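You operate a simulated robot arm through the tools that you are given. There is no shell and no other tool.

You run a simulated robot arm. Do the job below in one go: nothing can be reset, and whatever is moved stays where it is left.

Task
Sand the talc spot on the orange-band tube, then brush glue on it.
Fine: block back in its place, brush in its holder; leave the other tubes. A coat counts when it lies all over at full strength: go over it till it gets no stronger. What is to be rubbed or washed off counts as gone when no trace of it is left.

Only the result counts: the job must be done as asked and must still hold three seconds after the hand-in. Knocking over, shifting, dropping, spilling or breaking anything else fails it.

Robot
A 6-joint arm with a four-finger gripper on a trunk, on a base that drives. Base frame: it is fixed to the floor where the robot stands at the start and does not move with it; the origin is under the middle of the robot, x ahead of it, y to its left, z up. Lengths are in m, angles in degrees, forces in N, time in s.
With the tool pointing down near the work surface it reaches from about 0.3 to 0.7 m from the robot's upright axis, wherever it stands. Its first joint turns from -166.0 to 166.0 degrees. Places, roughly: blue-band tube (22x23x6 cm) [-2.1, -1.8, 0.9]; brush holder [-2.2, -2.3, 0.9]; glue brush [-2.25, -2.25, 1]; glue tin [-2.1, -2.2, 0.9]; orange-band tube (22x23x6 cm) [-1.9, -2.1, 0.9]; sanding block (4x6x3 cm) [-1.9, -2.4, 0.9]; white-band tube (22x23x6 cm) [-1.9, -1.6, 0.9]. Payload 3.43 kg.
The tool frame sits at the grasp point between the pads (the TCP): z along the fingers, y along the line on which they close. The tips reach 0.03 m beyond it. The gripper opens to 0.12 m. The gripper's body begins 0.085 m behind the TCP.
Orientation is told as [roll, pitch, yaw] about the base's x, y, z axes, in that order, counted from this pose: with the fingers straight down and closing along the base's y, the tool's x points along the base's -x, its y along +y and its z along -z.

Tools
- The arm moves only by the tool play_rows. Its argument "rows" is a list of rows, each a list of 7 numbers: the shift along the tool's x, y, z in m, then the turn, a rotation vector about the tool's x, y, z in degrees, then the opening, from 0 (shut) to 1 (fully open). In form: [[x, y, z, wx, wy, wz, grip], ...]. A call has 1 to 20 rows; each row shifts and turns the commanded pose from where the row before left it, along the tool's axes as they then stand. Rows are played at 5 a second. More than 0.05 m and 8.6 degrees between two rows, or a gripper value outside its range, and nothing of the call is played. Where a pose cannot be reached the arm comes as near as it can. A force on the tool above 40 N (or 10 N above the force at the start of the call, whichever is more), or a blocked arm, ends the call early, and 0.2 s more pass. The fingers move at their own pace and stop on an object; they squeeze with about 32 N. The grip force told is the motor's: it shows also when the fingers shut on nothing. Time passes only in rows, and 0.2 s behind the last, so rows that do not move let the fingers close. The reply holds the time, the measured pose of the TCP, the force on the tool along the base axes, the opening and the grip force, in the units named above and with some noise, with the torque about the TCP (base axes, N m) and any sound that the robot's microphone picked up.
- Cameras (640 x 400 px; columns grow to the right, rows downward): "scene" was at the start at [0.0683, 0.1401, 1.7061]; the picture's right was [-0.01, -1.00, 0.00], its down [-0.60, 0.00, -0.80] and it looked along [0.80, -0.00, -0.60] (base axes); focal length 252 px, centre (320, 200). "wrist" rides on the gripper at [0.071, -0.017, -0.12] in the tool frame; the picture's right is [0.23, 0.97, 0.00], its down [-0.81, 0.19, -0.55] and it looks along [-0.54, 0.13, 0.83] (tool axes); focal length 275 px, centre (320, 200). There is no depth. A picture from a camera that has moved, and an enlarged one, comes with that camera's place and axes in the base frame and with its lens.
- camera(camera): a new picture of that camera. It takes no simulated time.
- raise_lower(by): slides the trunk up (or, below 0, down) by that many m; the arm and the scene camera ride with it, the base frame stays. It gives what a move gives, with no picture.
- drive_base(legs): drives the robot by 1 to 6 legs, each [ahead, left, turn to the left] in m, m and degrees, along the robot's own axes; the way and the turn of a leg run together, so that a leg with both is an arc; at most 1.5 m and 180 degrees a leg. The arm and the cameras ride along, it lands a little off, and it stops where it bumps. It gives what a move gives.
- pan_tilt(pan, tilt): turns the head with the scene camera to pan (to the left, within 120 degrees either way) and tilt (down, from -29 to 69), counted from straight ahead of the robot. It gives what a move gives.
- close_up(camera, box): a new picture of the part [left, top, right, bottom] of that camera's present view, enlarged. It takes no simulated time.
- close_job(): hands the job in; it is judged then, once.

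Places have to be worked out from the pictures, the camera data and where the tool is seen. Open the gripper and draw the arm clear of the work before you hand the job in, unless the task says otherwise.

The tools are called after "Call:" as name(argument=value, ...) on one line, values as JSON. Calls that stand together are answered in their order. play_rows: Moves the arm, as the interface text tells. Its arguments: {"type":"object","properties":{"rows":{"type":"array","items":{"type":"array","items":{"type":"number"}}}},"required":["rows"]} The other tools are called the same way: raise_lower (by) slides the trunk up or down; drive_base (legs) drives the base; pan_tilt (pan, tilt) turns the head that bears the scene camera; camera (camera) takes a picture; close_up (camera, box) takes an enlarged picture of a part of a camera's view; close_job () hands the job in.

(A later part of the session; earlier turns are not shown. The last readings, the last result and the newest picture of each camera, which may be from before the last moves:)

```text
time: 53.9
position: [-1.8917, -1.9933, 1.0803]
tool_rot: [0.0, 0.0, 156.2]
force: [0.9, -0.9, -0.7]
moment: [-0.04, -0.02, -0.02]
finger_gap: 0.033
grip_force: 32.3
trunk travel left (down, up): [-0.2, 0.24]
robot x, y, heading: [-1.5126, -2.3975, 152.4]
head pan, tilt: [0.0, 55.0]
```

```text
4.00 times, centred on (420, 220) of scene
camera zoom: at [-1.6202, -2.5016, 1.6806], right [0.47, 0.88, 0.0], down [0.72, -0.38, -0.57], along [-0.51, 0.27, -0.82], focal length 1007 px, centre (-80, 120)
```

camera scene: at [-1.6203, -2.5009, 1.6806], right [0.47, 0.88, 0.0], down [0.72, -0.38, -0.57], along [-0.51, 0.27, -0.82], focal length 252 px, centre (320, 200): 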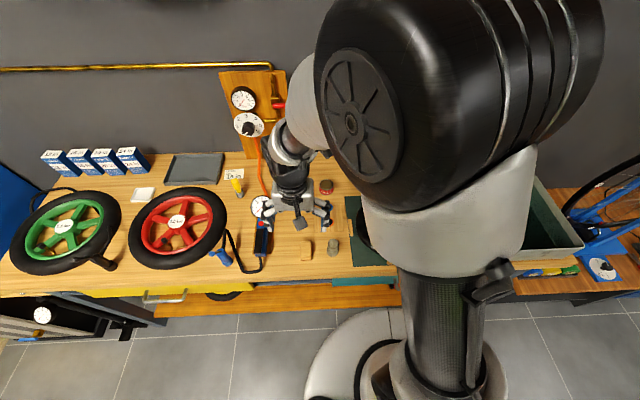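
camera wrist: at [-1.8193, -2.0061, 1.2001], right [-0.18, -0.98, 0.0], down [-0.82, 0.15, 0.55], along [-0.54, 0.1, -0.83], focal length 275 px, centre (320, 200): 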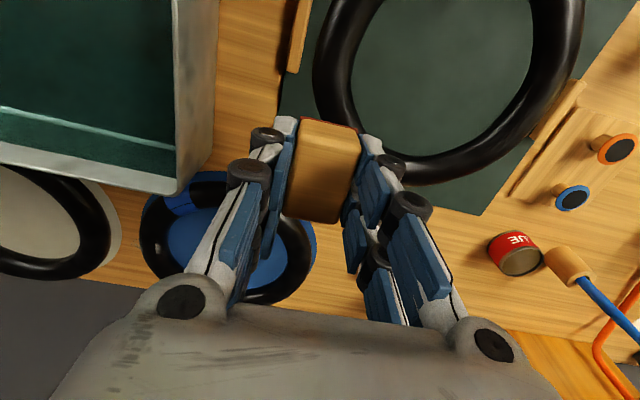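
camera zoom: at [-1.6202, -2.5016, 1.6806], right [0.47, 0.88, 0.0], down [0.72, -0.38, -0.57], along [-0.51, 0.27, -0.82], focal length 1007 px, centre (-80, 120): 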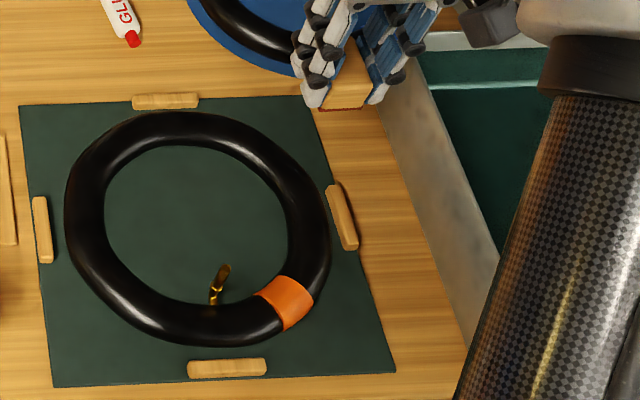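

The talc looks gone. I take a tighter view over the spot's place (expected at pixel (333,50)) to check for any trace.

Call:
close_up(camera="wrist", box=[301, 30, 365, 70])

Call:
close_up(camera="scene", box=[396, 205, 436, 230])

Call:
close_up(camera="wrist", box=[272, 90, 368, 150])

```text
10.00 times, centred on (333, 50) of wrist
camera zoom: at [-1.8193, -2.0061, 1.2001], right [-0.18, -0.98, 0.0], down [-0.82, 0.15, 0.55], along [-0.54, 0.1, -0.83], focal length 2753 px, centre (190, 1700)
```

zoom: 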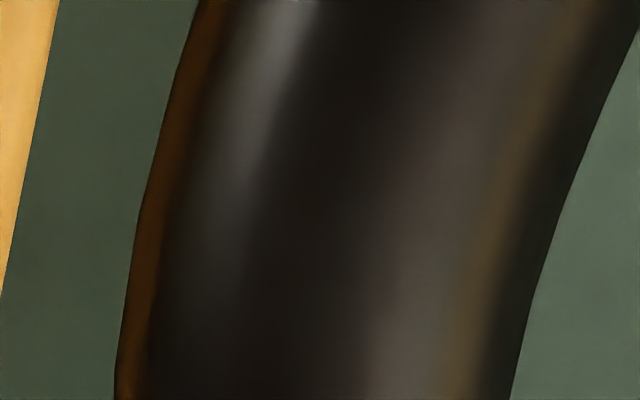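

```text
16.00 times, centred on (416, 218) of scene
camera zoom: at [-1.6202, -2.5016, 1.6806], right [0.47, 0.88, 0.0], down [0.72, -0.38, -0.57], along [-0.51, 0.27, -0.82], focal length 4028 px, centre (-1216, -80)
```

zoom: 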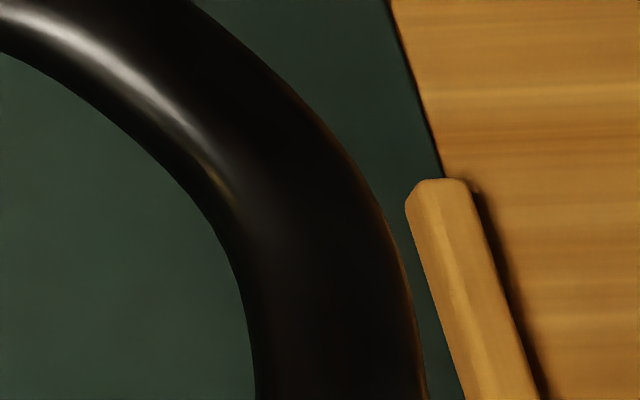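

```text
6.67 times, centred on (320, 120) of wrist
camera zoom: at [-1.8193, -2.0061, 1.2001], right [-0.18, -0.98, 0.0], down [-0.82, 0.15, 0.55], along [-0.54, 0.1, -0.83], focal length 1835 px, centre (320, 733)
```

zoom: 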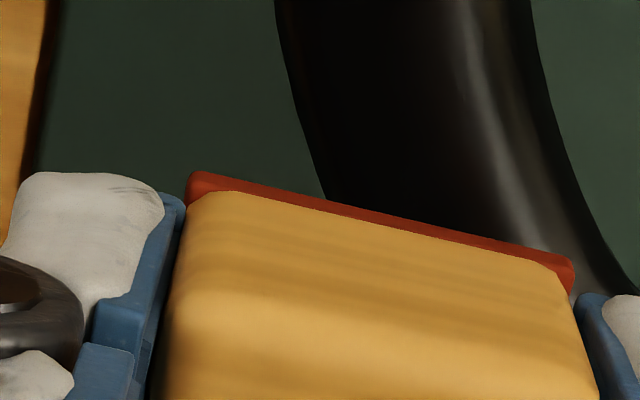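

No trace is visible. To be safe against a faint residue I do one more light pass, with slightly wider strokes.

Call:
play_rows(rows=[[0.025, 0, 0, 0, 0, 0, 0], [0.025, 0, 0, 0, 0, 0, 0], [0, 0, 0.03, 0, 0, 0, 0], [0, 0, 0.035, 0, 0, 0, 0], [0, 0, 0.025, 0, 0, 0, 0], [0, 0, 0.003, 0, 0, 0, 0], [0, 0, 0.002, 0, 0, 0, 0], [0, 0, 0.001, 0, 0, 0, 0], [0, 0, 0, 0, 0, 0, 0]])

```text
time: 55.9
position: [-1.8447, -2.0137, 0.9851]
tool_rot: [0.0, -0.1, 156.1]
force: [0.0, -0.9, 8.4]
moment: [-0.15, -0.21, -0.03]
finger_gap: 0.0333
grip_force: 32.0
trunk travel left (down, up): [-0.2, 0.24]
robot x, y, heading: [-1.5151, -2.4016, 152.0]
head pan, tilt: [0.0, 55.0]
```

Light contact at 8 N. I rub along and slightly across the tube.

Call:
play_rows(rows=[[0.008, 0, 0, 0, 0, 0, 0], [-0.008, 0, 0.0005, 0, 0, 0, 0], [-0.008, 0, 0, 0, 0, 0, 0], [-0.004, 0.005, 0, 0, 0, 0, 0], [0.008, 0, 0, 0, 0, 0, 0], [0.008, 0, 0, 0, 0, 0, 0], [0.004, -0.005, 0, 0, 0, 0, 0], [0, -0.005, 0, 0, 0, 0, 0], [-0.008, 0, 0, 0, 0, 0, 0], [-0.008, 0, 0, 0, 0, 0, 0], [0.008, 0.005, 0, 0, 0, 0, 0]])

Call:
play_rows(rows=[[0, 0, -0.03, 0, 0, 0, 0], [0, 0, -0.035, 0, 0, 0, 0], [-0.025, 0, -0.03, 0, 0, 0, 0], [-0.025, 0, -0.02, 0, 0, 0, 0], [0, 0, 0, 0, 0, 0, 0]])

Call:
camera(camera="wrist")

Call:
close_up(camera="wrist", box=[272, 20, 400, 100])

```text
time: 58.3
position: [-1.8461, -2.0156, 0.9835]
tool_rot: [0.0, 0.0, 156.2]
force: [0.3, -0.1, -0.4]
moment: [0.02, -0.06, -0.04]
finger_gap: 0.0334
grip_force: 31.7
trunk travel left (down, up): [-0.2, 0.24]
robot x, y, heading: [-1.5135, -2.4014, 152.1]
head pan, tilt: [0.0, 55.0]
```

```text
time: 59.5
position: [-1.8933, -1.9911, 1.1004]
tool_rot: [0.1, 0.0, 156.1]
force: [0.4, -0.5, 0.5]
moment: [0.0, -0.02, 0.0]
finger_gap: 0.0332
grip_force: 31.8
trunk travel left (down, up): [-0.2, 0.24]
robot x, y, heading: [-1.5127, -2.4033, 151.9]
head pan, tilt: [0.0, 55.0]
```

```text
taken
camera wrist: at [-1.82, -2.0055, 1.2195], right [-0.18, -0.98, 0.0], down [-0.82, 0.15, 0.55], along [-0.54, 0.1, -0.83], focal length 275 px, centre (320, 200)
```

wrist: 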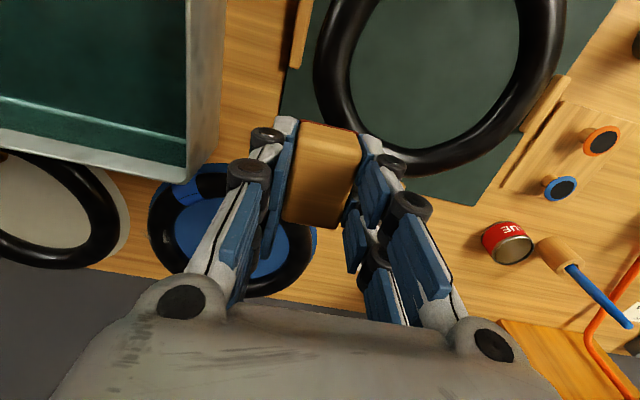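

```text
5.00 times, centred on (336, 60) of wrist
camera zoom: at [-1.82, -2.0055, 1.2195], right [-0.18, -0.98, 0.0], down [-0.82, 0.15, 0.55], along [-0.54, 0.1, -0.83], focal length 1376 px, centre (240, 900)
```

zoom: 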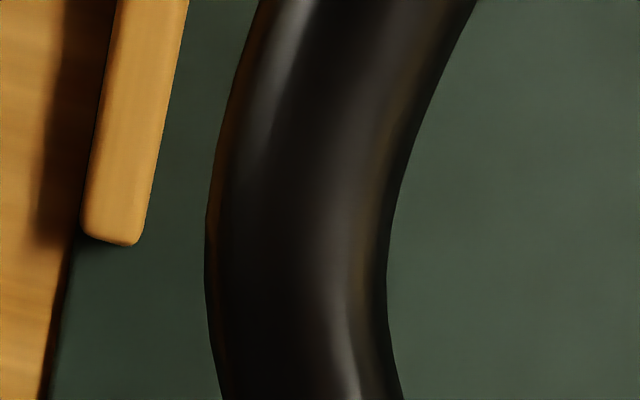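

Clean. I carry the block back over its place and lower it part way.

Call:
play_rows(rows=[[0.01286, 0.03794, 0, 0, 0, 0, 0], [0.01286, 0.03794, 0, 0, 0, 0, 0], [0.01286, 0.03794, 0, 0, 0, 0, 0], [0.01286, 0.03794, 0, 0, 0, 0, 0], [0.01286, 0.03794, 0, 0, 0, 0, 0], [0.01286, 0.03794, 0, 0, 0, 0, 0], [0.01286, 0.03794, 0, 0, 0, 0, 0], [0.01286, 0.03794, 0, 0, 0, 0, 0], [0.01286, 0.03794, 0, 0, 0, 0, 0], [0.01286, 0.03794, 0, 0, 0, 0, 0], [0, 0, 0.04, 0, 0, 0, 0], [0, 0, 0.04, 0, 0, 0, 0], [0, 0, 0.03, 0, 0, 0, 0], [0, 0, 0.02, 0, 0, 0, 0], [0, 0, 0, 0, 0, 0, 0]])

Call:
camera(camera="wrist")

```text
time: 62.7
position: [-1.9266, -2.394, 0.9679]
tool_rot: [0.0, 0.0, 156.2]
force: [-0.4, -0.5, -1.2]
moment: [-0.02, 0.01, -0.01]
finger_gap: 0.0331
grip_force: 31.9
trunk travel left (down, up): [-0.2, 0.24]
robot x, y, heading: [-1.5068, -2.4005, 152.0]
head pan, tilt: [0.0, 55.0]
```

```text
taken
camera wrist: at [-1.8553, -2.4067, 1.0883], right [-0.18, -0.98, 0.0], down [-0.82, 0.15, 0.55], along [-0.54, 0.1, -0.83], focal length 275 px, centre (320, 200)
```

wrist: 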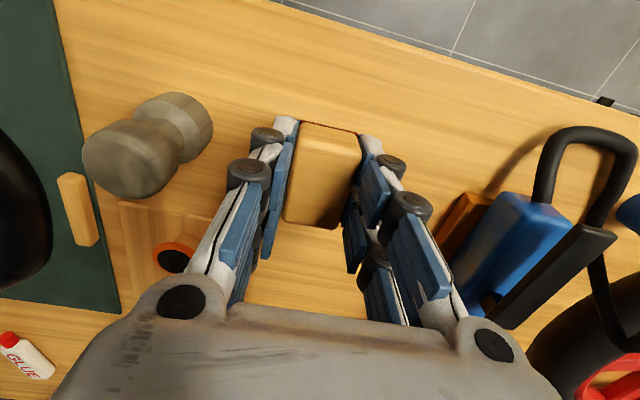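

I correct ~4 mm in position and lower in small steps till the block touches.

Call:
play_rows(rows=[[-0.004, -0.002, 0, 0, 0, 0, 0], [0, 0, 0.005, 0, 0, 0, 0], [0, 0, 0.003, 0, 0, 0, 0], [0, 0, 0.002, 0, 0, 0, 0], [0, 0, 0, 0, 0, 0, 0]])

Call:
play_rows(rows=[[0, 0, 0.001, 0, 0, 0, 0], [0, 0, 0.001, 0, 0, 0, 0], [0, 0, 0, 0, 0, 0, 0]])

```text
time: 63.9
position: [-1.929, -2.3886, 0.9578]
tool_rot: [0.0, 0.0, 156.1]
force: [-0.1, 0.9, -0.9]
moment: [-0.01, 0.02, -0.01]
finger_gap: 0.033
grip_force: 31.8
trunk travel left (down, up): [-0.2, 0.24]
robot x, y, heading: [-1.5102, -2.4029, 151.7]
head pan, tilt: [0.0, 55.0]
```

```text
time: 64.7
position: [-1.9315, -2.3896, 0.9555]
tool_rot: [0.0, 0.0, 156.1]
force: [0.3, -0.4, -0.6]
moment: [-0.03, -0.01, 0.0]
finger_gap: 0.0329
grip_force: 32.1
trunk travel left (down, up): [-0.2, 0.24]
robot x, y, heading: [-1.5108, -2.4039, 152.0]
head pan, tilt: [0.0, 55.0]
```

Call:
play_rows(rows=[[0, 0, 0.001, 0, 0, 0, 0], [0, 0, 0.001, 0, 0, 0, 0], [0, 0, 0, 0, 0, 0, 0]])

```text
time: 65.5
position: [-1.9296, -2.3885, 0.9543]
tool_rot: [0.1, 0.0, 156.0]
force: [-0.5, 0.4, -0.8]
moment: [0.02, -0.01, 0.02]
finger_gap: 0.033
grip_force: 32.1
trunk travel left (down, up): [-0.2, 0.24]
robot x, y, heading: [-1.5111, -2.4027, 152.0]
head pan, tilt: [0.0, 55.0]
```

Still no touch at 0.954; one more millimetre at a time.

Call:
play_rows(rows=[[0, 0, 0.001, 0, 0, 0, 0], [0, 0, 0, 0, 0, 0, 0]])

Call:
close_up(camera="wrist", box=[240, 80, 400, 180])

```text
time: 66.1
position: [-1.9295, -2.3893, 0.9539]
tool_rot: [0.0, 0.0, 156.1]
force: [0.2, -0.1, -0.7]
moment: [-0.01, 0.0, 0.0]
finger_gap: 0.033
grip_force: 32.3
trunk travel left (down, up): [-0.2, 0.24]
robot x, y, heading: [-1.5119, -2.4031, 152.0]
head pan, tilt: [0.0, 55.0]
```

```text
4.00 times, centred on (320, 130) of wrist
camera zoom: at [-1.858, -2.403, 1.0734], right [-0.18, -0.98, 0.0], down [-0.82, 0.15, 0.55], along [-0.54, 0.1, -0.83], focal length 1101 px, centre (320, 480)
```

zoom: 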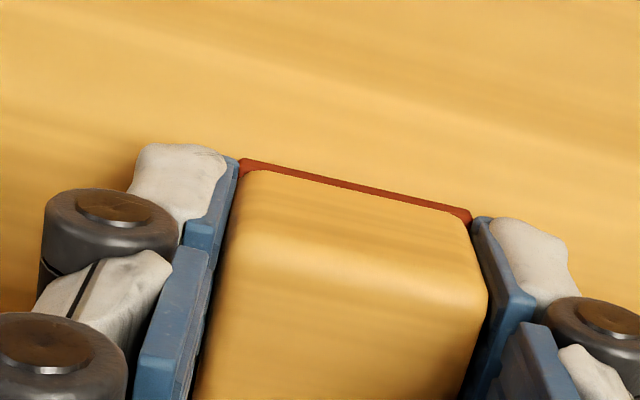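

No contact yet; I lower 1 mm twice more, checking the force.

Call:
play_rows(rows=[[0, 0, 0.001, 0, 0, 0, 0], [0, 0, 0, 0, 0, 0, 0]])

Call:
play_rows(rows=[[0, 0, 0.001, 0, 0, 0, 0], [0, 0, 0, 0, 0, 0, 0]])

```text
time: 66.7
position: [-1.9301, -2.3892, 0.9527]
tool_rot: [-0.1, 0.0, 156.0]
force: [1.0, 0.1, 0.4]
moment: [0.0, -0.05, 0.02]
finger_gap: 0.0334
grip_force: 32.0
trunk travel left (down, up): [-0.2, 0.24]
robot x, y, heading: [-1.5107, -2.401, 152.1]
head pan, tilt: [0.0, 55.0]
```

```text
time: 67.3
position: [-1.9314, -2.3897, 0.9507]
tool_rot: [-0.1, -0.1, 156.1]
force: [2.4, -2.6, 24.2]
moment: [-0.3, -0.6, 0.0]
finger_gap: 0.0331
grip_force: 32.4
trunk travel left (down, up): [-0.2, 0.24]
robot x, y, heading: [-1.5108, -2.404, 152.1]
head pan, tilt: [0.0, 55.0]
```

Contact (24 N) at z≈0.951: the block is on the bench. I ease 0.7 mm and open to 7 cm, then rise straight up.

Call:
play_rows(rows=[[0, 0, -0.0007, 0, 0, 0, 0], [0, 0, 0, 0, 0, 0, 0.4], [0, 0, 0, 0, 0, 0, 0.6], [0, 0, 0, 0, 0, 0, 0.6], [0, 0, 0, 0, 0, 0, 0.6], [0, 0, -0.03, 0, 0, 0, 0.6], [0, 0, -0.03, 0, 0, 0, 0.6], [0, 0, -0.04, 0, 0, 0, 0.6], [0, 0, -0.04, 0, 0, 0, 0.6], [0, 0, 0, 0, 0, 0, 0.6]])

Call:
camera(camera="wrist")

Call:
close_up(camera="wrist", box=[220, 50, 380, 150])

```text
time: 69.5
position: [-1.9316, -2.3905, 1.0923]
tool_rot: [0.0, 0.0, 156.1]
force: [-0.2, 0.5, -0.6]
moment: [-0.02, -0.01, -0.01]
finger_gap: 0.0721
grip_force: 0.0
trunk travel left (down, up): [-0.2, 0.24]
robot x, y, heading: [-1.5118, -2.405, 152.3]
head pan, tilt: [0.0, 55.0]
```

```text
taken
camera wrist: at [-1.8601, -2.4036, 1.2129], right [-0.18, -0.98, 0.0], down [-0.82, 0.15, 0.55], along [-0.54, 0.1, -0.83], focal length 275 px, centre (320, 200)
```

wrist: 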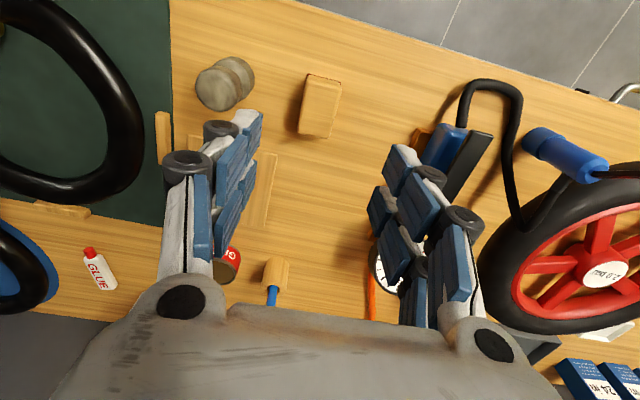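

```text
4.00 times, centred on (300, 100) of wrist
camera zoom: at [-1.8601, -2.4036, 1.2129], right [-0.18, -0.98, 0.0], down [-0.82, 0.15, 0.55], along [-0.54, 0.1, -0.83], focal length 1101 px, centre (400, 600)
```

zoom: 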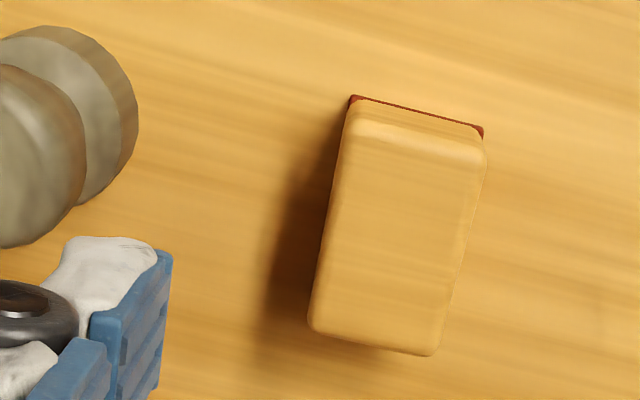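

The block is back flat at its place. Next the brush: I rise and move 12 cm ahead (straightening the yaw) to view holder, brush and tin.

Call:
play_rows(rows=[[0, 0, -0.04, 0, 0, 4, 0.6], [-0.02, 0, -0.04, 0, 0, 0, 0.6], [-0.04, 0, 0, 0, 0, 0, 0.6], [-0.04, 0, 0, 0, 0, 0, 0.6], [0, 0, 0, 0, 0, 0, 0.6]])

Call:
camera(camera="wrist")

Call:
close_up(camera="scene", box=[260, 140, 388, 220])

```text
time: 70.7
position: [-2.0151, -2.3437, 1.1726]
tool_rot: [0.0, 0.0, 152.1]
force: [-0.1, -0.3, 0.7]
moment: [0.02, 0.05, -0.01]
finger_gap: 0.0719
grip_force: 0.1
trunk travel left (down, up): [-0.2, 0.24]
robot x, y, heading: [-1.5118, -2.4006, 152.1]
head pan, tilt: [0.0, 55.0]
```

```text
taken
camera wrist: at [-1.9447, -2.363, 1.2925], right [-0.25, -0.97, 0.0], down [-0.81, 0.21, 0.55], along [-0.54, 0.14, -0.83], focal length 275 px, centre (320, 200)
```

wrist: 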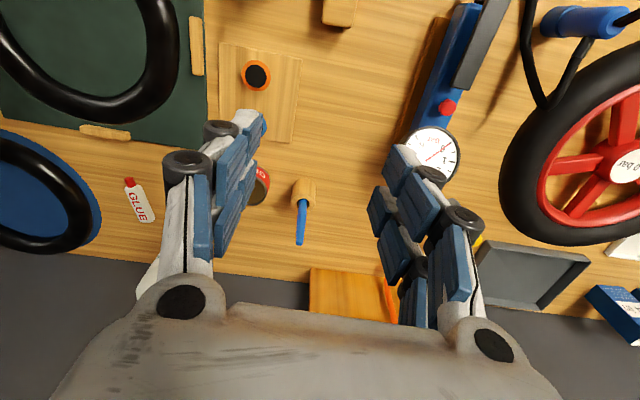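

```text
5.00 times, centred on (324, 180) of scene
camera zoom: at [-1.6201, -2.5015, 1.6806], right [0.47, 0.88, 0.0], down [0.72, -0.38, -0.57], along [-0.51, 0.27, -0.82], focal length 1259 px, centre (300, 300)
```

zoom: 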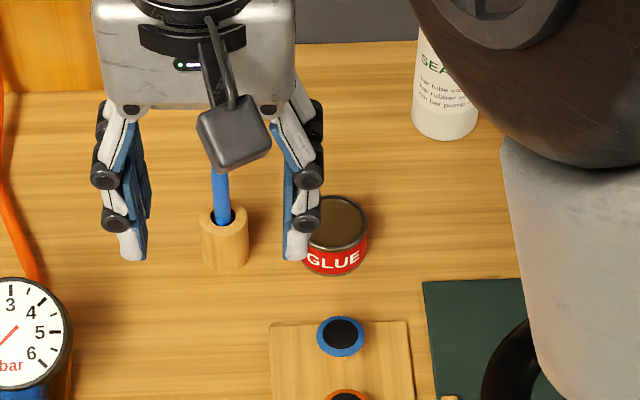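

The brush handle stands upright in its holder. I enlarge it to fix its position.

Call:
close_up(camera="wrist", box=[240, 160, 368, 240])

Call:
close_up(camera="wrist", box=[256, 190, 352, 250])

```text
5.00 times, centred on (304, 200) of wrist
camera zoom: at [-1.9447, -2.363, 1.2925], right [-0.25, -0.97, 0.0], down [-0.81, 0.21, 0.55], along [-0.54, 0.14, -0.83], focal length 1376 px, centre (400, 200)
```

zoom: 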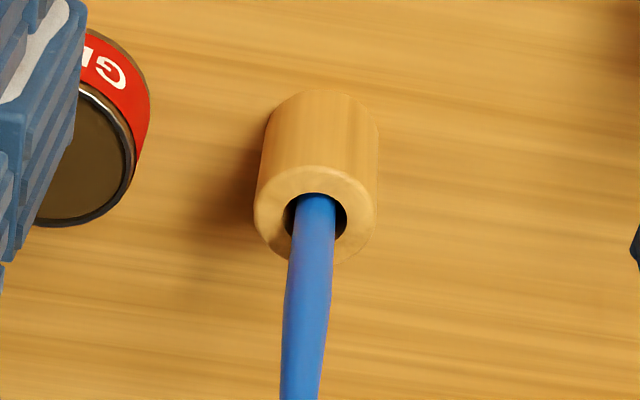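

```text
6.67 times, centred on (304, 220) of wrist
camera zoom: at [-1.9447, -2.363, 1.2925], right [-0.25, -0.97, 0.0], down [-0.81, 0.21, 0.55], along [-0.54, 0.14, -0.83], focal length 1835 px, centre (427, 67)
```

zoom: 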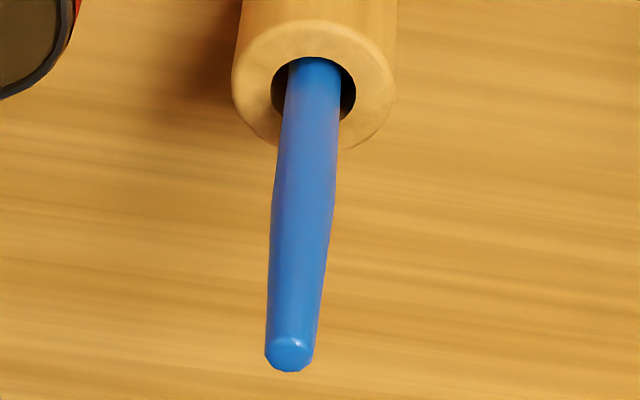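

Triangulated: holder centre ≈(-2.156,-2.283), its top z≈0.963, handle vertical up to z≈1.048. I move above it (tips 9 cm over the handle top) and check alignment.

Call:
play_rows(rows=[[-0.04, 0.003, 0, 0, 0, 0, 0.6], [-0.04, 0.003, 0, 0, 0, 0, 0.6], [-0.04, 0.003, 0, 0, 0, 0, 0.6], [-0.0334, 0.003, 0, 0, 0, 0, 0.6], [0, 0, 0.04, 0, 0, 0, 0.6], [0, 0, 0, 0, 0, 0, 0.6]])

Call:
camera(camera="wrist")

Call:
close_up(camera="scene", box=[260, 140, 388, 220])

```text
time: 72.1
position: [-2.161, -2.2844, 1.1349]
tool_rot: [0.1, 0.0, 152.1]
force: [-0.9, -0.3, -0.1]
moment: [0.01, 0.0, 0.01]
finger_gap: 0.072
grip_force: 0.0
trunk travel left (down, up): [-0.2, 0.24]
robot x, y, heading: [-1.5123, -2.4013, 152.1]
head pan, tilt: [0.0, 55.0]
```

```text
taken
camera wrist: at [-2.0899, -2.3025, 1.2544], right [-0.25, -0.97, 0.0], down [-0.81, 0.21, 0.55], along [-0.53, 0.14, -0.83], focal length 275 px, centre (320, 200)
```

wrist: 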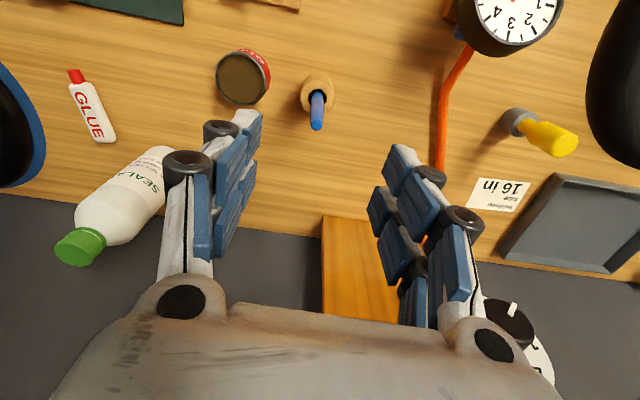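

```text
5.00 times, centred on (324, 180) of scene
camera zoom: at [-1.6204, -2.5011, 1.6806], right [0.47, 0.88, 0.0], down [0.72, -0.38, -0.57], along [-0.51, 0.27, -0.82], focal length 1259 px, centre (300, 300)
```

zoom: 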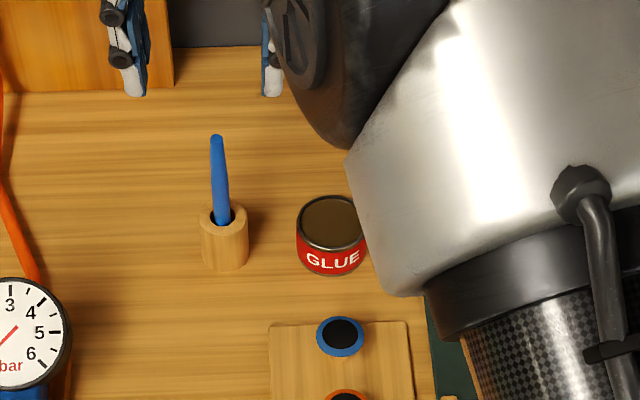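

The handle top is nearly centred (offset about 4 mm back, 2 mm right). I correct that and lower around the handle to z≈1.018.

Call:
play_rows(rows=[[0.004, -0.002, 0, 0, 0, 0, 0.6], [0, 0, 0.03, 0, 0, 0, 0.6], [0, 0, 0.03, 0, 0, 0, 0.6], [0, 0, 0.02, 0, 0, 0, 0.6], [0, 0, 0, 0, 0, 0, 0.6]])

Call:
camera(camera="wrist")

```text
time: 73.3
position: [-2.1563, -2.282, 1.0522]
tool_rot: [0.0, 0.0, 152.1]
force: [-0.7, -0.5, -0.4]
moment: [-0.01, -0.01, 0.03]
finger_gap: 0.0717
grip_force: 0.1
trunk travel left (down, up): [-0.2, 0.24]
robot x, y, heading: [-1.5074, -2.404, 151.9]
head pan, tilt: [0.0, 55.0]
```

```text
taken
camera wrist: at [-2.0849, -2.2998, 1.172], right [-0.25, -0.97, 0.0], down [-0.81, 0.21, 0.55], along [-0.54, 0.14, -0.83], focal length 275 px, centre (320, 200)
```

wrist: 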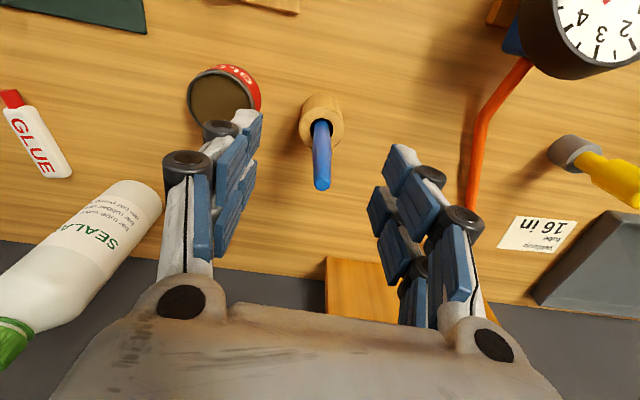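

Handle is centred. I lower the last 3.4 cm and close on the handle.

Call:
play_rows(rows=[[0, 0, 0.02, 0, 0, 0, 0.6], [0, 0, 0.014, 0, 0, 0, 0.6], [0, 0, 0, 0, 0, 0, 0.6], [0, 0, 0, 0, 0, 0, 0.3], [0, 0, 0, 0, 0, 0, 0], [0, 0, 0, 0, 0, 0, 0], [0, 0, 0, 0, 0, 0, 0], [0, 0, 0, 0, 0, 0, 0], [0, 0, 0, 0, 0, 0, 0]])

Call:
camera(camera="wrist")

```text
time: 75.3
position: [-2.1544, -2.281, 1.019]
tool_rot: [-0.1, 0.0, 152.1]
force: [0.0, 0.0, -0.5]
moment: [0.02, 0.0, -0.01]
finger_gap: 0.007
grip_force: 32.4
trunk travel left (down, up): [-0.2, 0.24]
robot x, y, heading: [-1.507, -2.399, 152.1]
head pan, tilt: [0.0, 55.0]
```

```text
taken
camera wrist: at [-2.0835, -2.3003, 1.1392], right [-0.25, -0.97, 0.0], down [-0.81, 0.21, 0.55], along [-0.54, 0.14, -0.83], focal length 275 px, centre (320, 200)
```

wrist: 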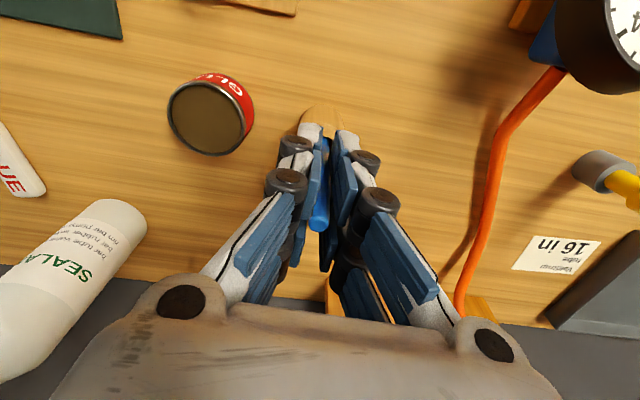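

The handle is held (gap 7 mm; grasp pose [-2.155,-2.281,1.019] noted). I lift straight up 13 cm and look.

Call:
play_rows(rows=[[0, 0, -0.015, 0, 0, 0, 0], [0, 0, -0.025, 0, 0, 0, 0], [0, 0, -0.03, 0, 0, 0, 0], [0, 0, -0.03, 0, 0, 0, 0], [0, 0, -0.03, 0, 0, 0, 0], [0, 0, 0, 0, 0, 0, 0]])

Call:
camera(camera="wrist")

Call:
close_up(camera="scene", box=[240, 100, 400, 200])

```text
time: 76.7
position: [-2.156, -2.2808, 1.1491]
tool_rot: [0.0, 0.0, 152.1]
force: [-0.5, -0.3, -0.6]
moment: [0.05, 0.01, 0.0]
finger_gap: 0.0066
grip_force: 32.2
trunk travel left (down, up): [-0.2, 0.24]
robot x, y, heading: [-1.5104, -2.4029, 152.2]
head pan, tilt: [0.0, 55.0]
```

```text
taken
camera wrist: at [-2.0844, -2.3002, 1.2685], right [-0.25, -0.97, 0.0], down [-0.81, 0.21, 0.55], along [-0.53, 0.14, -0.83], focal length 275 px, centre (320, 200)
```

wrist: 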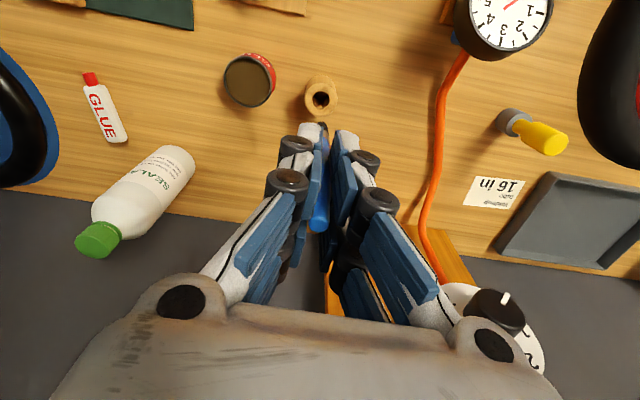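

```text
4.00 times, centred on (320, 150) of scene
camera zoom: at [-1.621, -2.5012, 1.6805], right [0.47, 0.88, 0.0], down [0.72, -0.38, -0.57], along [-0.51, 0.27, -0.82], focal length 1007 px, centre (320, 400)
```

zoom: 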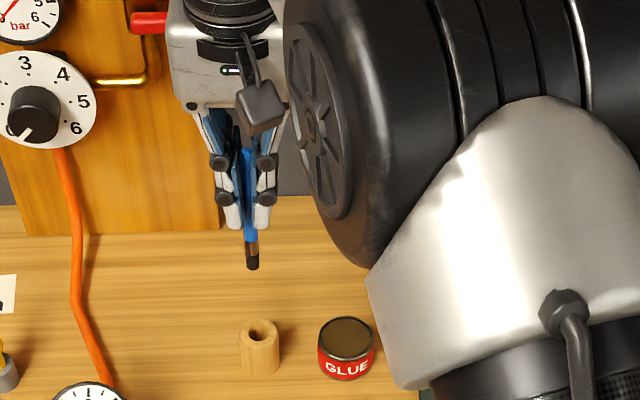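

The brush hangs straight; its bristle tip is ~9.6 cm below the TCP. The tin centre is 7.6 cm to the right (≈(-2.121,-2.214)), rim at z≈0.956. I move over it and go down to just above the rim, then check.

Call:
play_rows(rows=[[0, -0.025, 0, 0, 0, 0, 0], [0, -0.026, 0, 0, 0, 0, 0], [0, -0.0254, 0, 0, 0, 0, 0], [0, 0, 0.04, 0, 0, 0, 0], [0, 0, 0.04, 0, 0, 0, 0], [0, 0, 0, 0, 0, 0, 0]])

Call:
camera(camera="wrist")

Call:
close_up(camera="scene", box=[260, 120, 388, 200])

```text
time: 78.1
position: [-2.121, -2.214, 1.0681]
tool_rot: [0.0, 0.0, 152.1]
force: [-0.2, 0.4, -0.6]
moment: [-0.01, 0.01, -0.01]
finger_gap: 0.0064
grip_force: 32.2
trunk travel left (down, up): [-0.2, 0.24]
robot x, y, heading: [-1.5142, -2.4002, 152.2]
head pan, tilt: [0.0, 55.0]
```

```text
taken
camera wrist: at [-2.0489, -2.2332, 1.1874], right [-0.25, -0.97, 0.0], down [-0.81, 0.21, 0.55], along [-0.54, 0.14, -0.83], focal length 275 px, centre (320, 200)
```

wrist: 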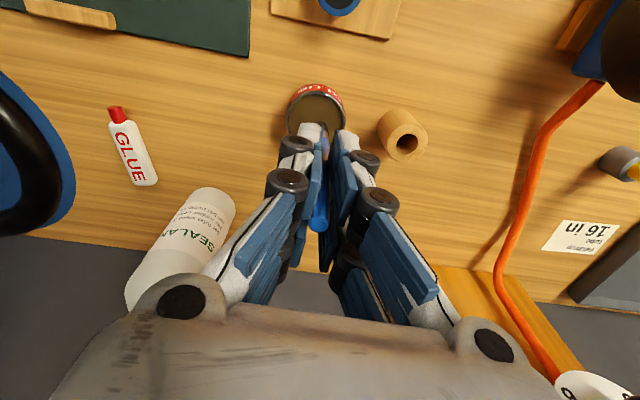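

```text
5.00 times, centred on (324, 160) of scene
camera zoom: at [-1.6203, -2.5016, 1.6806], right [0.47, 0.88, 0.0], down [0.72, -0.38, -0.57], along [-0.51, 0.27, -0.82], focal length 1259 px, centre (300, 400)
```

zoom: 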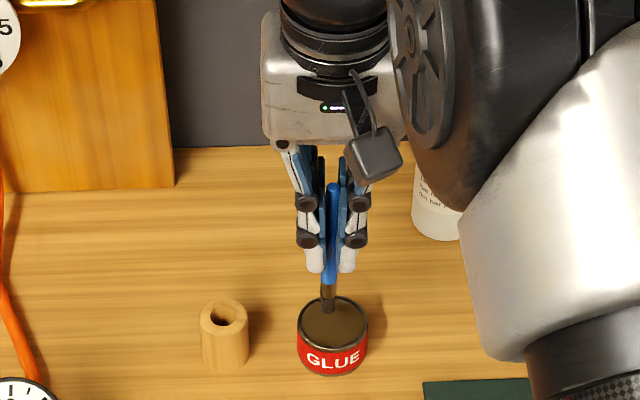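

The bristles hang centrally over the glue. I dip ~3.5 cm (bristle tip to about z 0.936), stir slightly, and read the force.

Call:
play_rows(rows=[[0, 0, 0.015, 0, 0, 0, 0], [0, 0, 0.012, 0, 0, 0, 0], [0, 0, 0.006, 0, 0, 0, 0], [0, 0, 0.003, 0, 0, 0, 0], [0, 0, 0, 0, 0, 0, 0]])

Call:
close_up(camera="scene", box=[260, 120, 388, 200])

```text
time: 78.8
position: [-2.1213, -2.2136, 1.0475]
tool_rot: [0.2, -0.8, 152.0]
force: [9.0, -3.3, 20.2]
moment: [-0.29, -0.85, -0.01]
finger_gap: 0.0061
grip_force: 31.7
trunk travel left (down, up): [-0.2, 0.24]
robot x, y, heading: [-1.5153, -2.4025, 152.1]
head pan, tilt: [0.0, 55.0]
stopped in row 3: the force on the tool passed its limit at 48 N (the readings are from after the stop); the commanded pose is now the measured one
```

```text
5.00 times, centred on (324, 160) of scene
camera zoom: at [-1.6173, -2.5024, 1.6808], right [0.47, 0.88, 0.0], down [0.72, -0.38, -0.57], along [-0.51, 0.27, -0.82], focal length 1259 px, centre (300, 400)
```

zoom: 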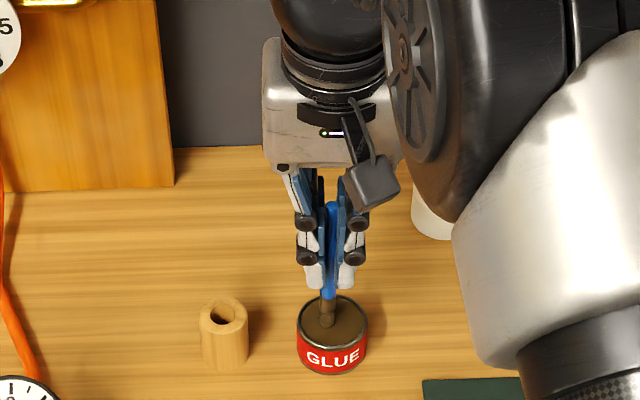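

The brush met the glue surface as a firm contact (bristle tip ~0.95). I back off gently and look at the bristles.

Call:
play_rows(rows=[[0, 0, -0.002, 0, 0, 0, 0], [0, 0, -0.02, 0, 0, 0, 0], [0, 0, -0.04, 0, 0, 0, 0], [0, 0, -0.03, 0, 0, 0, 0], [0, 0, 0, 0, 0, 0, 0]])

Call:
close_up(camera="scene", box=[276, 120, 372, 180])

Call:
camera(camera="wrist")

```text
time: 80.0
position: [-2.1247, -2.2141, 1.1355]
tool_rot: [0.2, -0.7, 152.1]
force: [-0.1, -0.2, -1.2]
moment: [0.02, 0.02, 0.0]
finger_gap: 0.0058
grip_force: 32.1
trunk travel left (down, up): [-0.2, 0.24]
robot x, y, heading: [-1.5098, -2.4063, 152.5]
head pan, tilt: [0.0, 55.0]
```

```text
6.67 times, centred on (324, 150) of scene
camera zoom: at [-1.621, -2.5012, 1.6805], right [0.47, 0.88, 0.0], down [0.72, -0.38, -0.57], along [-0.51, 0.27, -0.82], focal length 1678 px, centre (293, 533)
```

zoom: 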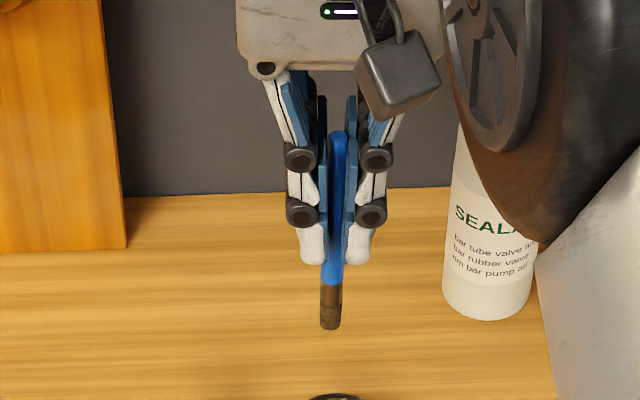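

```text
taken
camera wrist: at [-2.0505, -2.2333, 1.2539], right [-0.25, -0.97, 0.0], down [-0.8, 0.21, 0.56], along [-0.54, 0.14, -0.83], focal length 275 px, centre (320, 200)
```

wrist: 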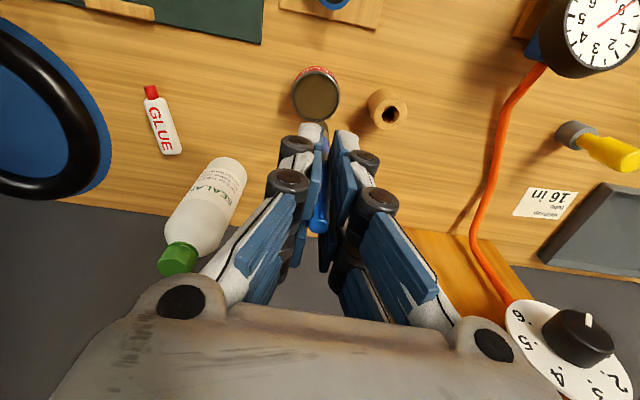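

I enlarge the bristles to see whether glue is on them.

Call:
close_up(camera="scene", box=[312, 150, 344, 170])

Call:
close_up(camera="wrist", box=[280, 60, 376, 120])

```text
16.00 times, centred on (328, 160) of scene
camera zoom: at [-1.621, -2.5012, 1.6805], right [0.47, 0.88, 0.0], down [0.72, -0.38, -0.57], along [-0.51, 0.27, -0.82], focal length 4028 px, centre (192, 840)
```

zoom: 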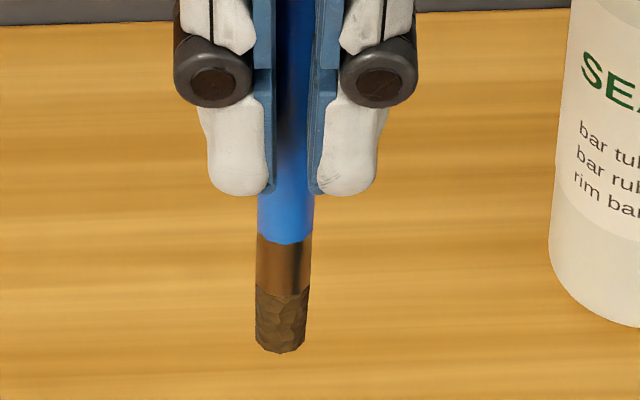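

```text
6.67 times, centred on (328, 90) of wrist
camera zoom: at [-2.0505, -2.2333, 1.2539], right [-0.25, -0.97, 0.0], down [-0.8, 0.21, 0.56], along [-0.54, 0.14, -0.83], focal length 1835 px, centre (267, 933)
```

zoom: 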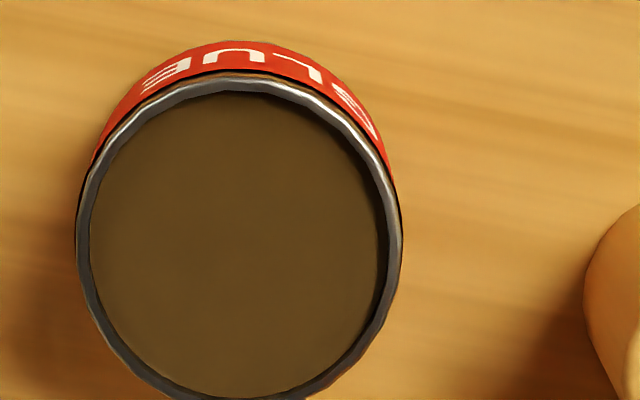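

The bristles have turned glue-brown: the brush is loaded. I straighten the slight tilt, lift a little, and carry it over to the sanded place at (-1.843,-2.013), bristles still ~9 cm above the tube.

Call:
play_rows(rows=[[0, 0, -0.02, -0.5, -0.53, 0, 0], [0.0194, -0.0387, 0, 0, 0, 0, 0], [0.0194, -0.0387, 0, 0, 0, 0, 0], [0.0194, -0.0387, 0, 0, 0, 0, 0], [0.0194, -0.0387, 0, 0, 0, 0, 0], [0.0194, -0.0387, 0, 0, 0, 0, 0], [0.0194, -0.0387, 0, 0, 0, 0, 0], [0.0194, -0.0387, 0, 0, 0, 0, 0], [0.0198, -0.0389, 0, 0, 0, 0, 0], [0, 0, 0, 0, 0, 0, 0]])

Call:
camera(camera="wrist")

Call:
camera(camera="scene")

```text
time: 82.2
position: [-1.8394, -2.0126, 1.1502]
tool_rot: [0.6, -1.2, 152.2]
force: [-0.8, -0.5, -1.0]
moment: [0.05, -0.01, 0.01]
finger_gap: 0.006
grip_force: 32.3
trunk travel left (down, up): [-0.2, 0.24]
robot x, y, heading: [-1.5117, -2.4047, 152.2]
head pan, tilt: [0.0, 55.0]
```

```text
taken
camera wrist: at [-1.7656, -2.0319, 1.2689], right [-0.25, -0.97, 0.01], down [-0.79, 0.21, 0.57], along [-0.56, 0.14, -0.82], focal length 275 px, centre (320, 200)
```

wrist: 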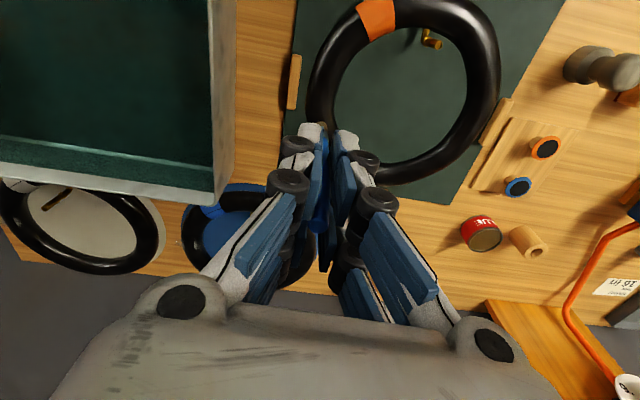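

```text
taken
camera scene: at [-1.6212, -2.5019, 1.6805], right [0.47, 0.88, 0.0], down [0.72, -0.38, -0.57], along [-0.51, 0.27, -0.82], focal length 252 px, centre (320, 200)
```

scene: 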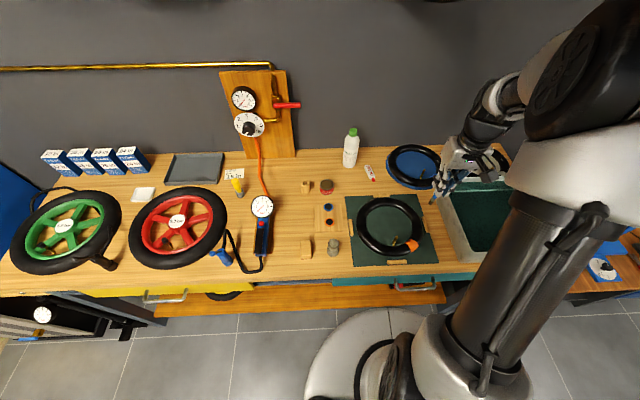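

The tilt correction had the wrong sign (roll/pitch act in the yawed frame); I undo it with +0.6/+1.2, shift ~3 mm, and lower to z≈1.06.

Call:
play_rows(rows=[[-0.003, 0.0025, 0, 0.6, 1.2, 0, 0], [0, 0, 0.03, 0, 0, 0, 0], [0, 0, 0.03, 0, 0, 0, 0], [0, 0, 0.03, 0, 0, 0, 0], [0, 0, 0, 0, 0, 0, 0]])

Call:
close_up(camera="scene", box=[380, 180, 460, 230])

Call:
close_up(camera="wrist", box=[272, 60, 400, 140])

```text
time: 83.5
position: [-1.8447, -2.0137, 1.0585]
tool_rot: [0.1, 0.1, 152.2]
force: [0.1, 0.6, -0.7]
moment: [-0.03, -0.01, -0.03]
finger_gap: 0.0056
grip_force: 32.6
trunk travel left (down, up): [-0.2, 0.24]
robot x, y, heading: [-1.5076, -2.4051, 152.1]
head pan, tilt: [0.0, 55.0]
```

```text
8.00 times, centred on (420, 205) of scene
camera zoom: at [-1.6203, -2.5017, 1.6806], right [0.47, 0.88, 0.0], down [0.72, -0.38, -0.57], along [-0.51, 0.27, -0.82], focal length 2014 px, centre (-480, 160)
```

zoom: 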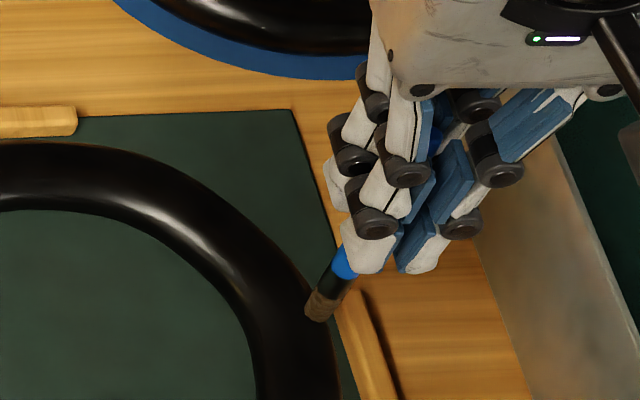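

```text
5.00 times, centred on (336, 100) of wrist
camera zoom: at [-1.7721, -2.0312, 1.1783], right [-0.25, -0.97, 0.0], down [-0.81, 0.21, 0.55], along [-0.54, 0.14, -0.83], focal length 1376 px, centre (240, 700)
```

zoom: 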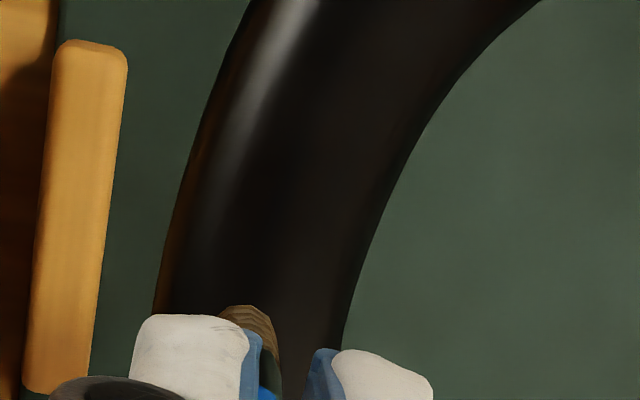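

The bristle tip projects to (-1.842,-2.012), right over the spot's centre. I lower to touch lightly.

Call:
play_rows(rows=[[0, 0, 0.004, 0, 0, 0, 0], [0, 0, 0.004, 0, 0, 0, 0], [0, 0, 0.002, 0, 0, 0, 0], [0, 0, 0, 0, 0, 0, 0]])

Call:
play_rows(rows=[[0, 0, 0.001, 0, 0, 0, 0], [0, 0, 0.001, 0, 0, 0, 0], [0, 0, 0, 0, 0, 0, 0]])

```text
time: 84.5
position: [-1.8445, -2.013, 1.0501]
tool_rot: [0.1, -0.1, 152.1]
force: [-0.1, -0.1, 0.7]
moment: [-0.01, 0.01, 0.01]
finger_gap: 0.0062
grip_force: 31.7
trunk travel left (down, up): [-0.2, 0.24]
robot x, y, heading: [-1.5074, -2.4033, 152.1]
head pan, tilt: [0.0, 55.0]
```

```text
time: 85.2
position: [-1.8439, -2.0135, 1.047]
tool_rot: [0.1, 0.0, 152.0]
force: [0.0, -0.4, -0.3]
moment: [0.01, 0.02, 0.0]
finger_gap: 0.006
grip_force: 31.9
trunk travel left (down, up): [-0.2, 0.24]
robot x, y, heading: [-1.5117, -2.4032, 152.1]
head pan, tilt: [0.0, 55.0]
```

Still free at 1.047; I go on 1 mm at a time.

Call:
play_rows(rows=[[0, 0, 0.001, 0, 0, 0, 0], [0, 0, 0.001, 0, 0, 0, 0], [0, 0, 0, 0, 0, 0, 0]])

Call:
play_rows(rows=[[0, 0, 0.001, 0, 0, 0, 0], [0, 0, 0, 0, 0, 0, 0]])

```text
time: 86.0
position: [-1.8429, -2.0123, 1.0449]
tool_rot: [0.1, 0.0, 152.2]
force: [-0.4, 0.8, 0.9]
moment: [0.02, -0.02, -0.02]
finger_gap: 0.0058
grip_force: 31.6
trunk travel left (down, up): [-0.2, 0.24]
robot x, y, heading: [-1.5126, -2.402, 151.9]
head pan, tilt: [0.0, 55.0]
```

```text
time: 86.7
position: [-1.843, -2.0135, 1.0443]
tool_rot: [0.0, 0.1, 152.1]
force: [-0.2, 0.0, 1.1]
moment: [-0.02, 0.02, -0.01]
finger_gap: 0.0063
grip_force: 31.6
trunk travel left (down, up): [-0.2, 0.24]
robot x, y, heading: [-1.5111, -2.4024, 151.8]
head pan, tilt: [0.0, 55.0]
```

Force is about 1 N at 1.044; I check in the picture whether the bristles touch.

Call:
close_up(camera="scene", box=[400, 200, 440, 225])

Call:
play_rows(rows=[[0, 0, 0.001, 0, 0, 0, 0], [0, 0, 0, 0, 0, 0, 0]])

```text
16.00 times, centred on (420, 212) of scene
camera zoom: at [-1.6205, -2.5014, 1.6806], right [0.47, 0.88, 0.0], down [0.72, -0.38, -0.57], along [-0.51, 0.27, -0.82], focal length 4028 px, centre (-1280, 0)
```

zoom: 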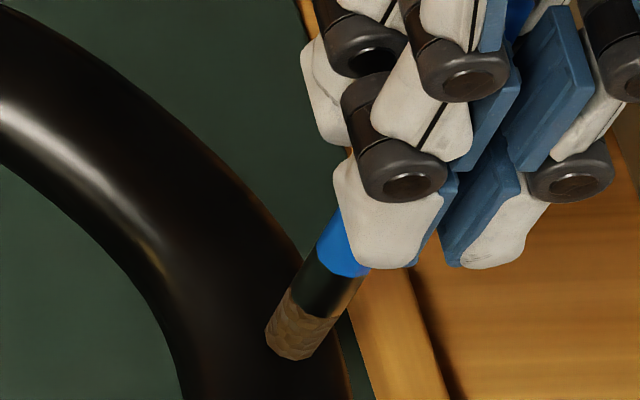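

```text
time: 87.2
position: [-1.8432, -2.013, 1.0441]
tool_rot: [0.0, 0.0, 152.0]
force: [0.8, 0.4, 6.2]
moment: [0.08, -0.12, -0.03]
finger_gap: 0.006
grip_force: 32.3
trunk travel left (down, up): [-0.2, 0.24]
robot x, y, heading: [-1.5109, -2.4046, 151.8]
head pan, tilt: [0.0, 55.0]
```

Light contact (6 N). I brush along the tube through the middle, ±18 mm.

Call:
play_rows(rows=[[0.006, 0, 0, 0, 0, 0, 0], [0.006, 0, 0, 0, 0, 0, 0], [0.006, 0, 0, 0, 0, 0, 0], [-0.006, 0, 0, 0, 0, 0, 0], [-0.006, 0, 0, 0, 0, 0, 0], [-0.006, 0, 0, 0, 0, 0, 0], [-0.006, 0, 0, 0, 0, 0, 0], [-0.006, 0, 0, 0, 0, 0, 0], [-0.006, 0, 0, 0, 0, 0, 0], [0.006, 0, 0, 0, 0, 0, 0], [0.006, 0, 0, 0, 0, 0, 0], [0.006, 0, 0, 0, 0, 0, 0]])

Call:
close_up(camera="scene", box=[400, 200, 440, 225])

Call:
close_up(camera="wrist", box=[272, 60, 400, 140])

```text
time: 89.8
position: [-1.8449, -2.0136, 1.0438]
tool_rot: [0.0, -0.1, 152.1]
force: [-6.4, 3.5, 8.3]
moment: [0.33, 0.6, -0.01]
finger_gap: 0.006
grip_force: 32.1
trunk travel left (down, up): [-0.2, 0.24]
robot x, y, heading: [-1.5107, -2.4025, 152.1]
head pan, tilt: [0.0, 55.0]
```

```text
16.00 times, centred on (420, 212) of scene
camera zoom: at [-1.621, -2.5014, 1.6806], right [0.47, 0.88, 0.0], down [0.72, -0.38, -0.57], along [-0.51, 0.27, -0.82], focal length 4028 px, centre (-1280, 0)
```

zoom: 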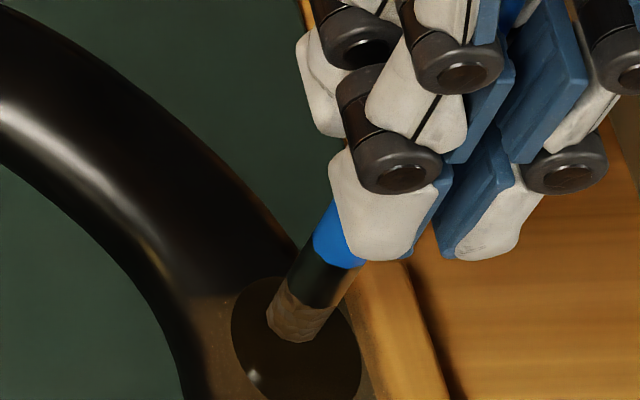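

```text
5.00 times, centred on (336, 100) of wrist
camera zoom: at [-1.774, -2.0317, 1.1638], right [-0.25, -0.97, 0.0], down [-0.8, 0.21, 0.56], along [-0.54, 0.14, -0.83], focal length 1376 px, centre (240, 700)
```

zoom: 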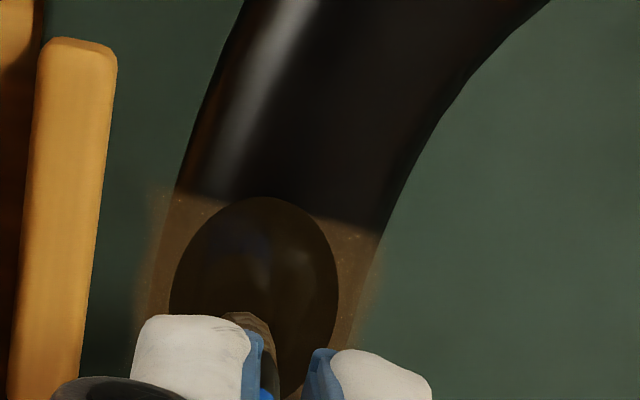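

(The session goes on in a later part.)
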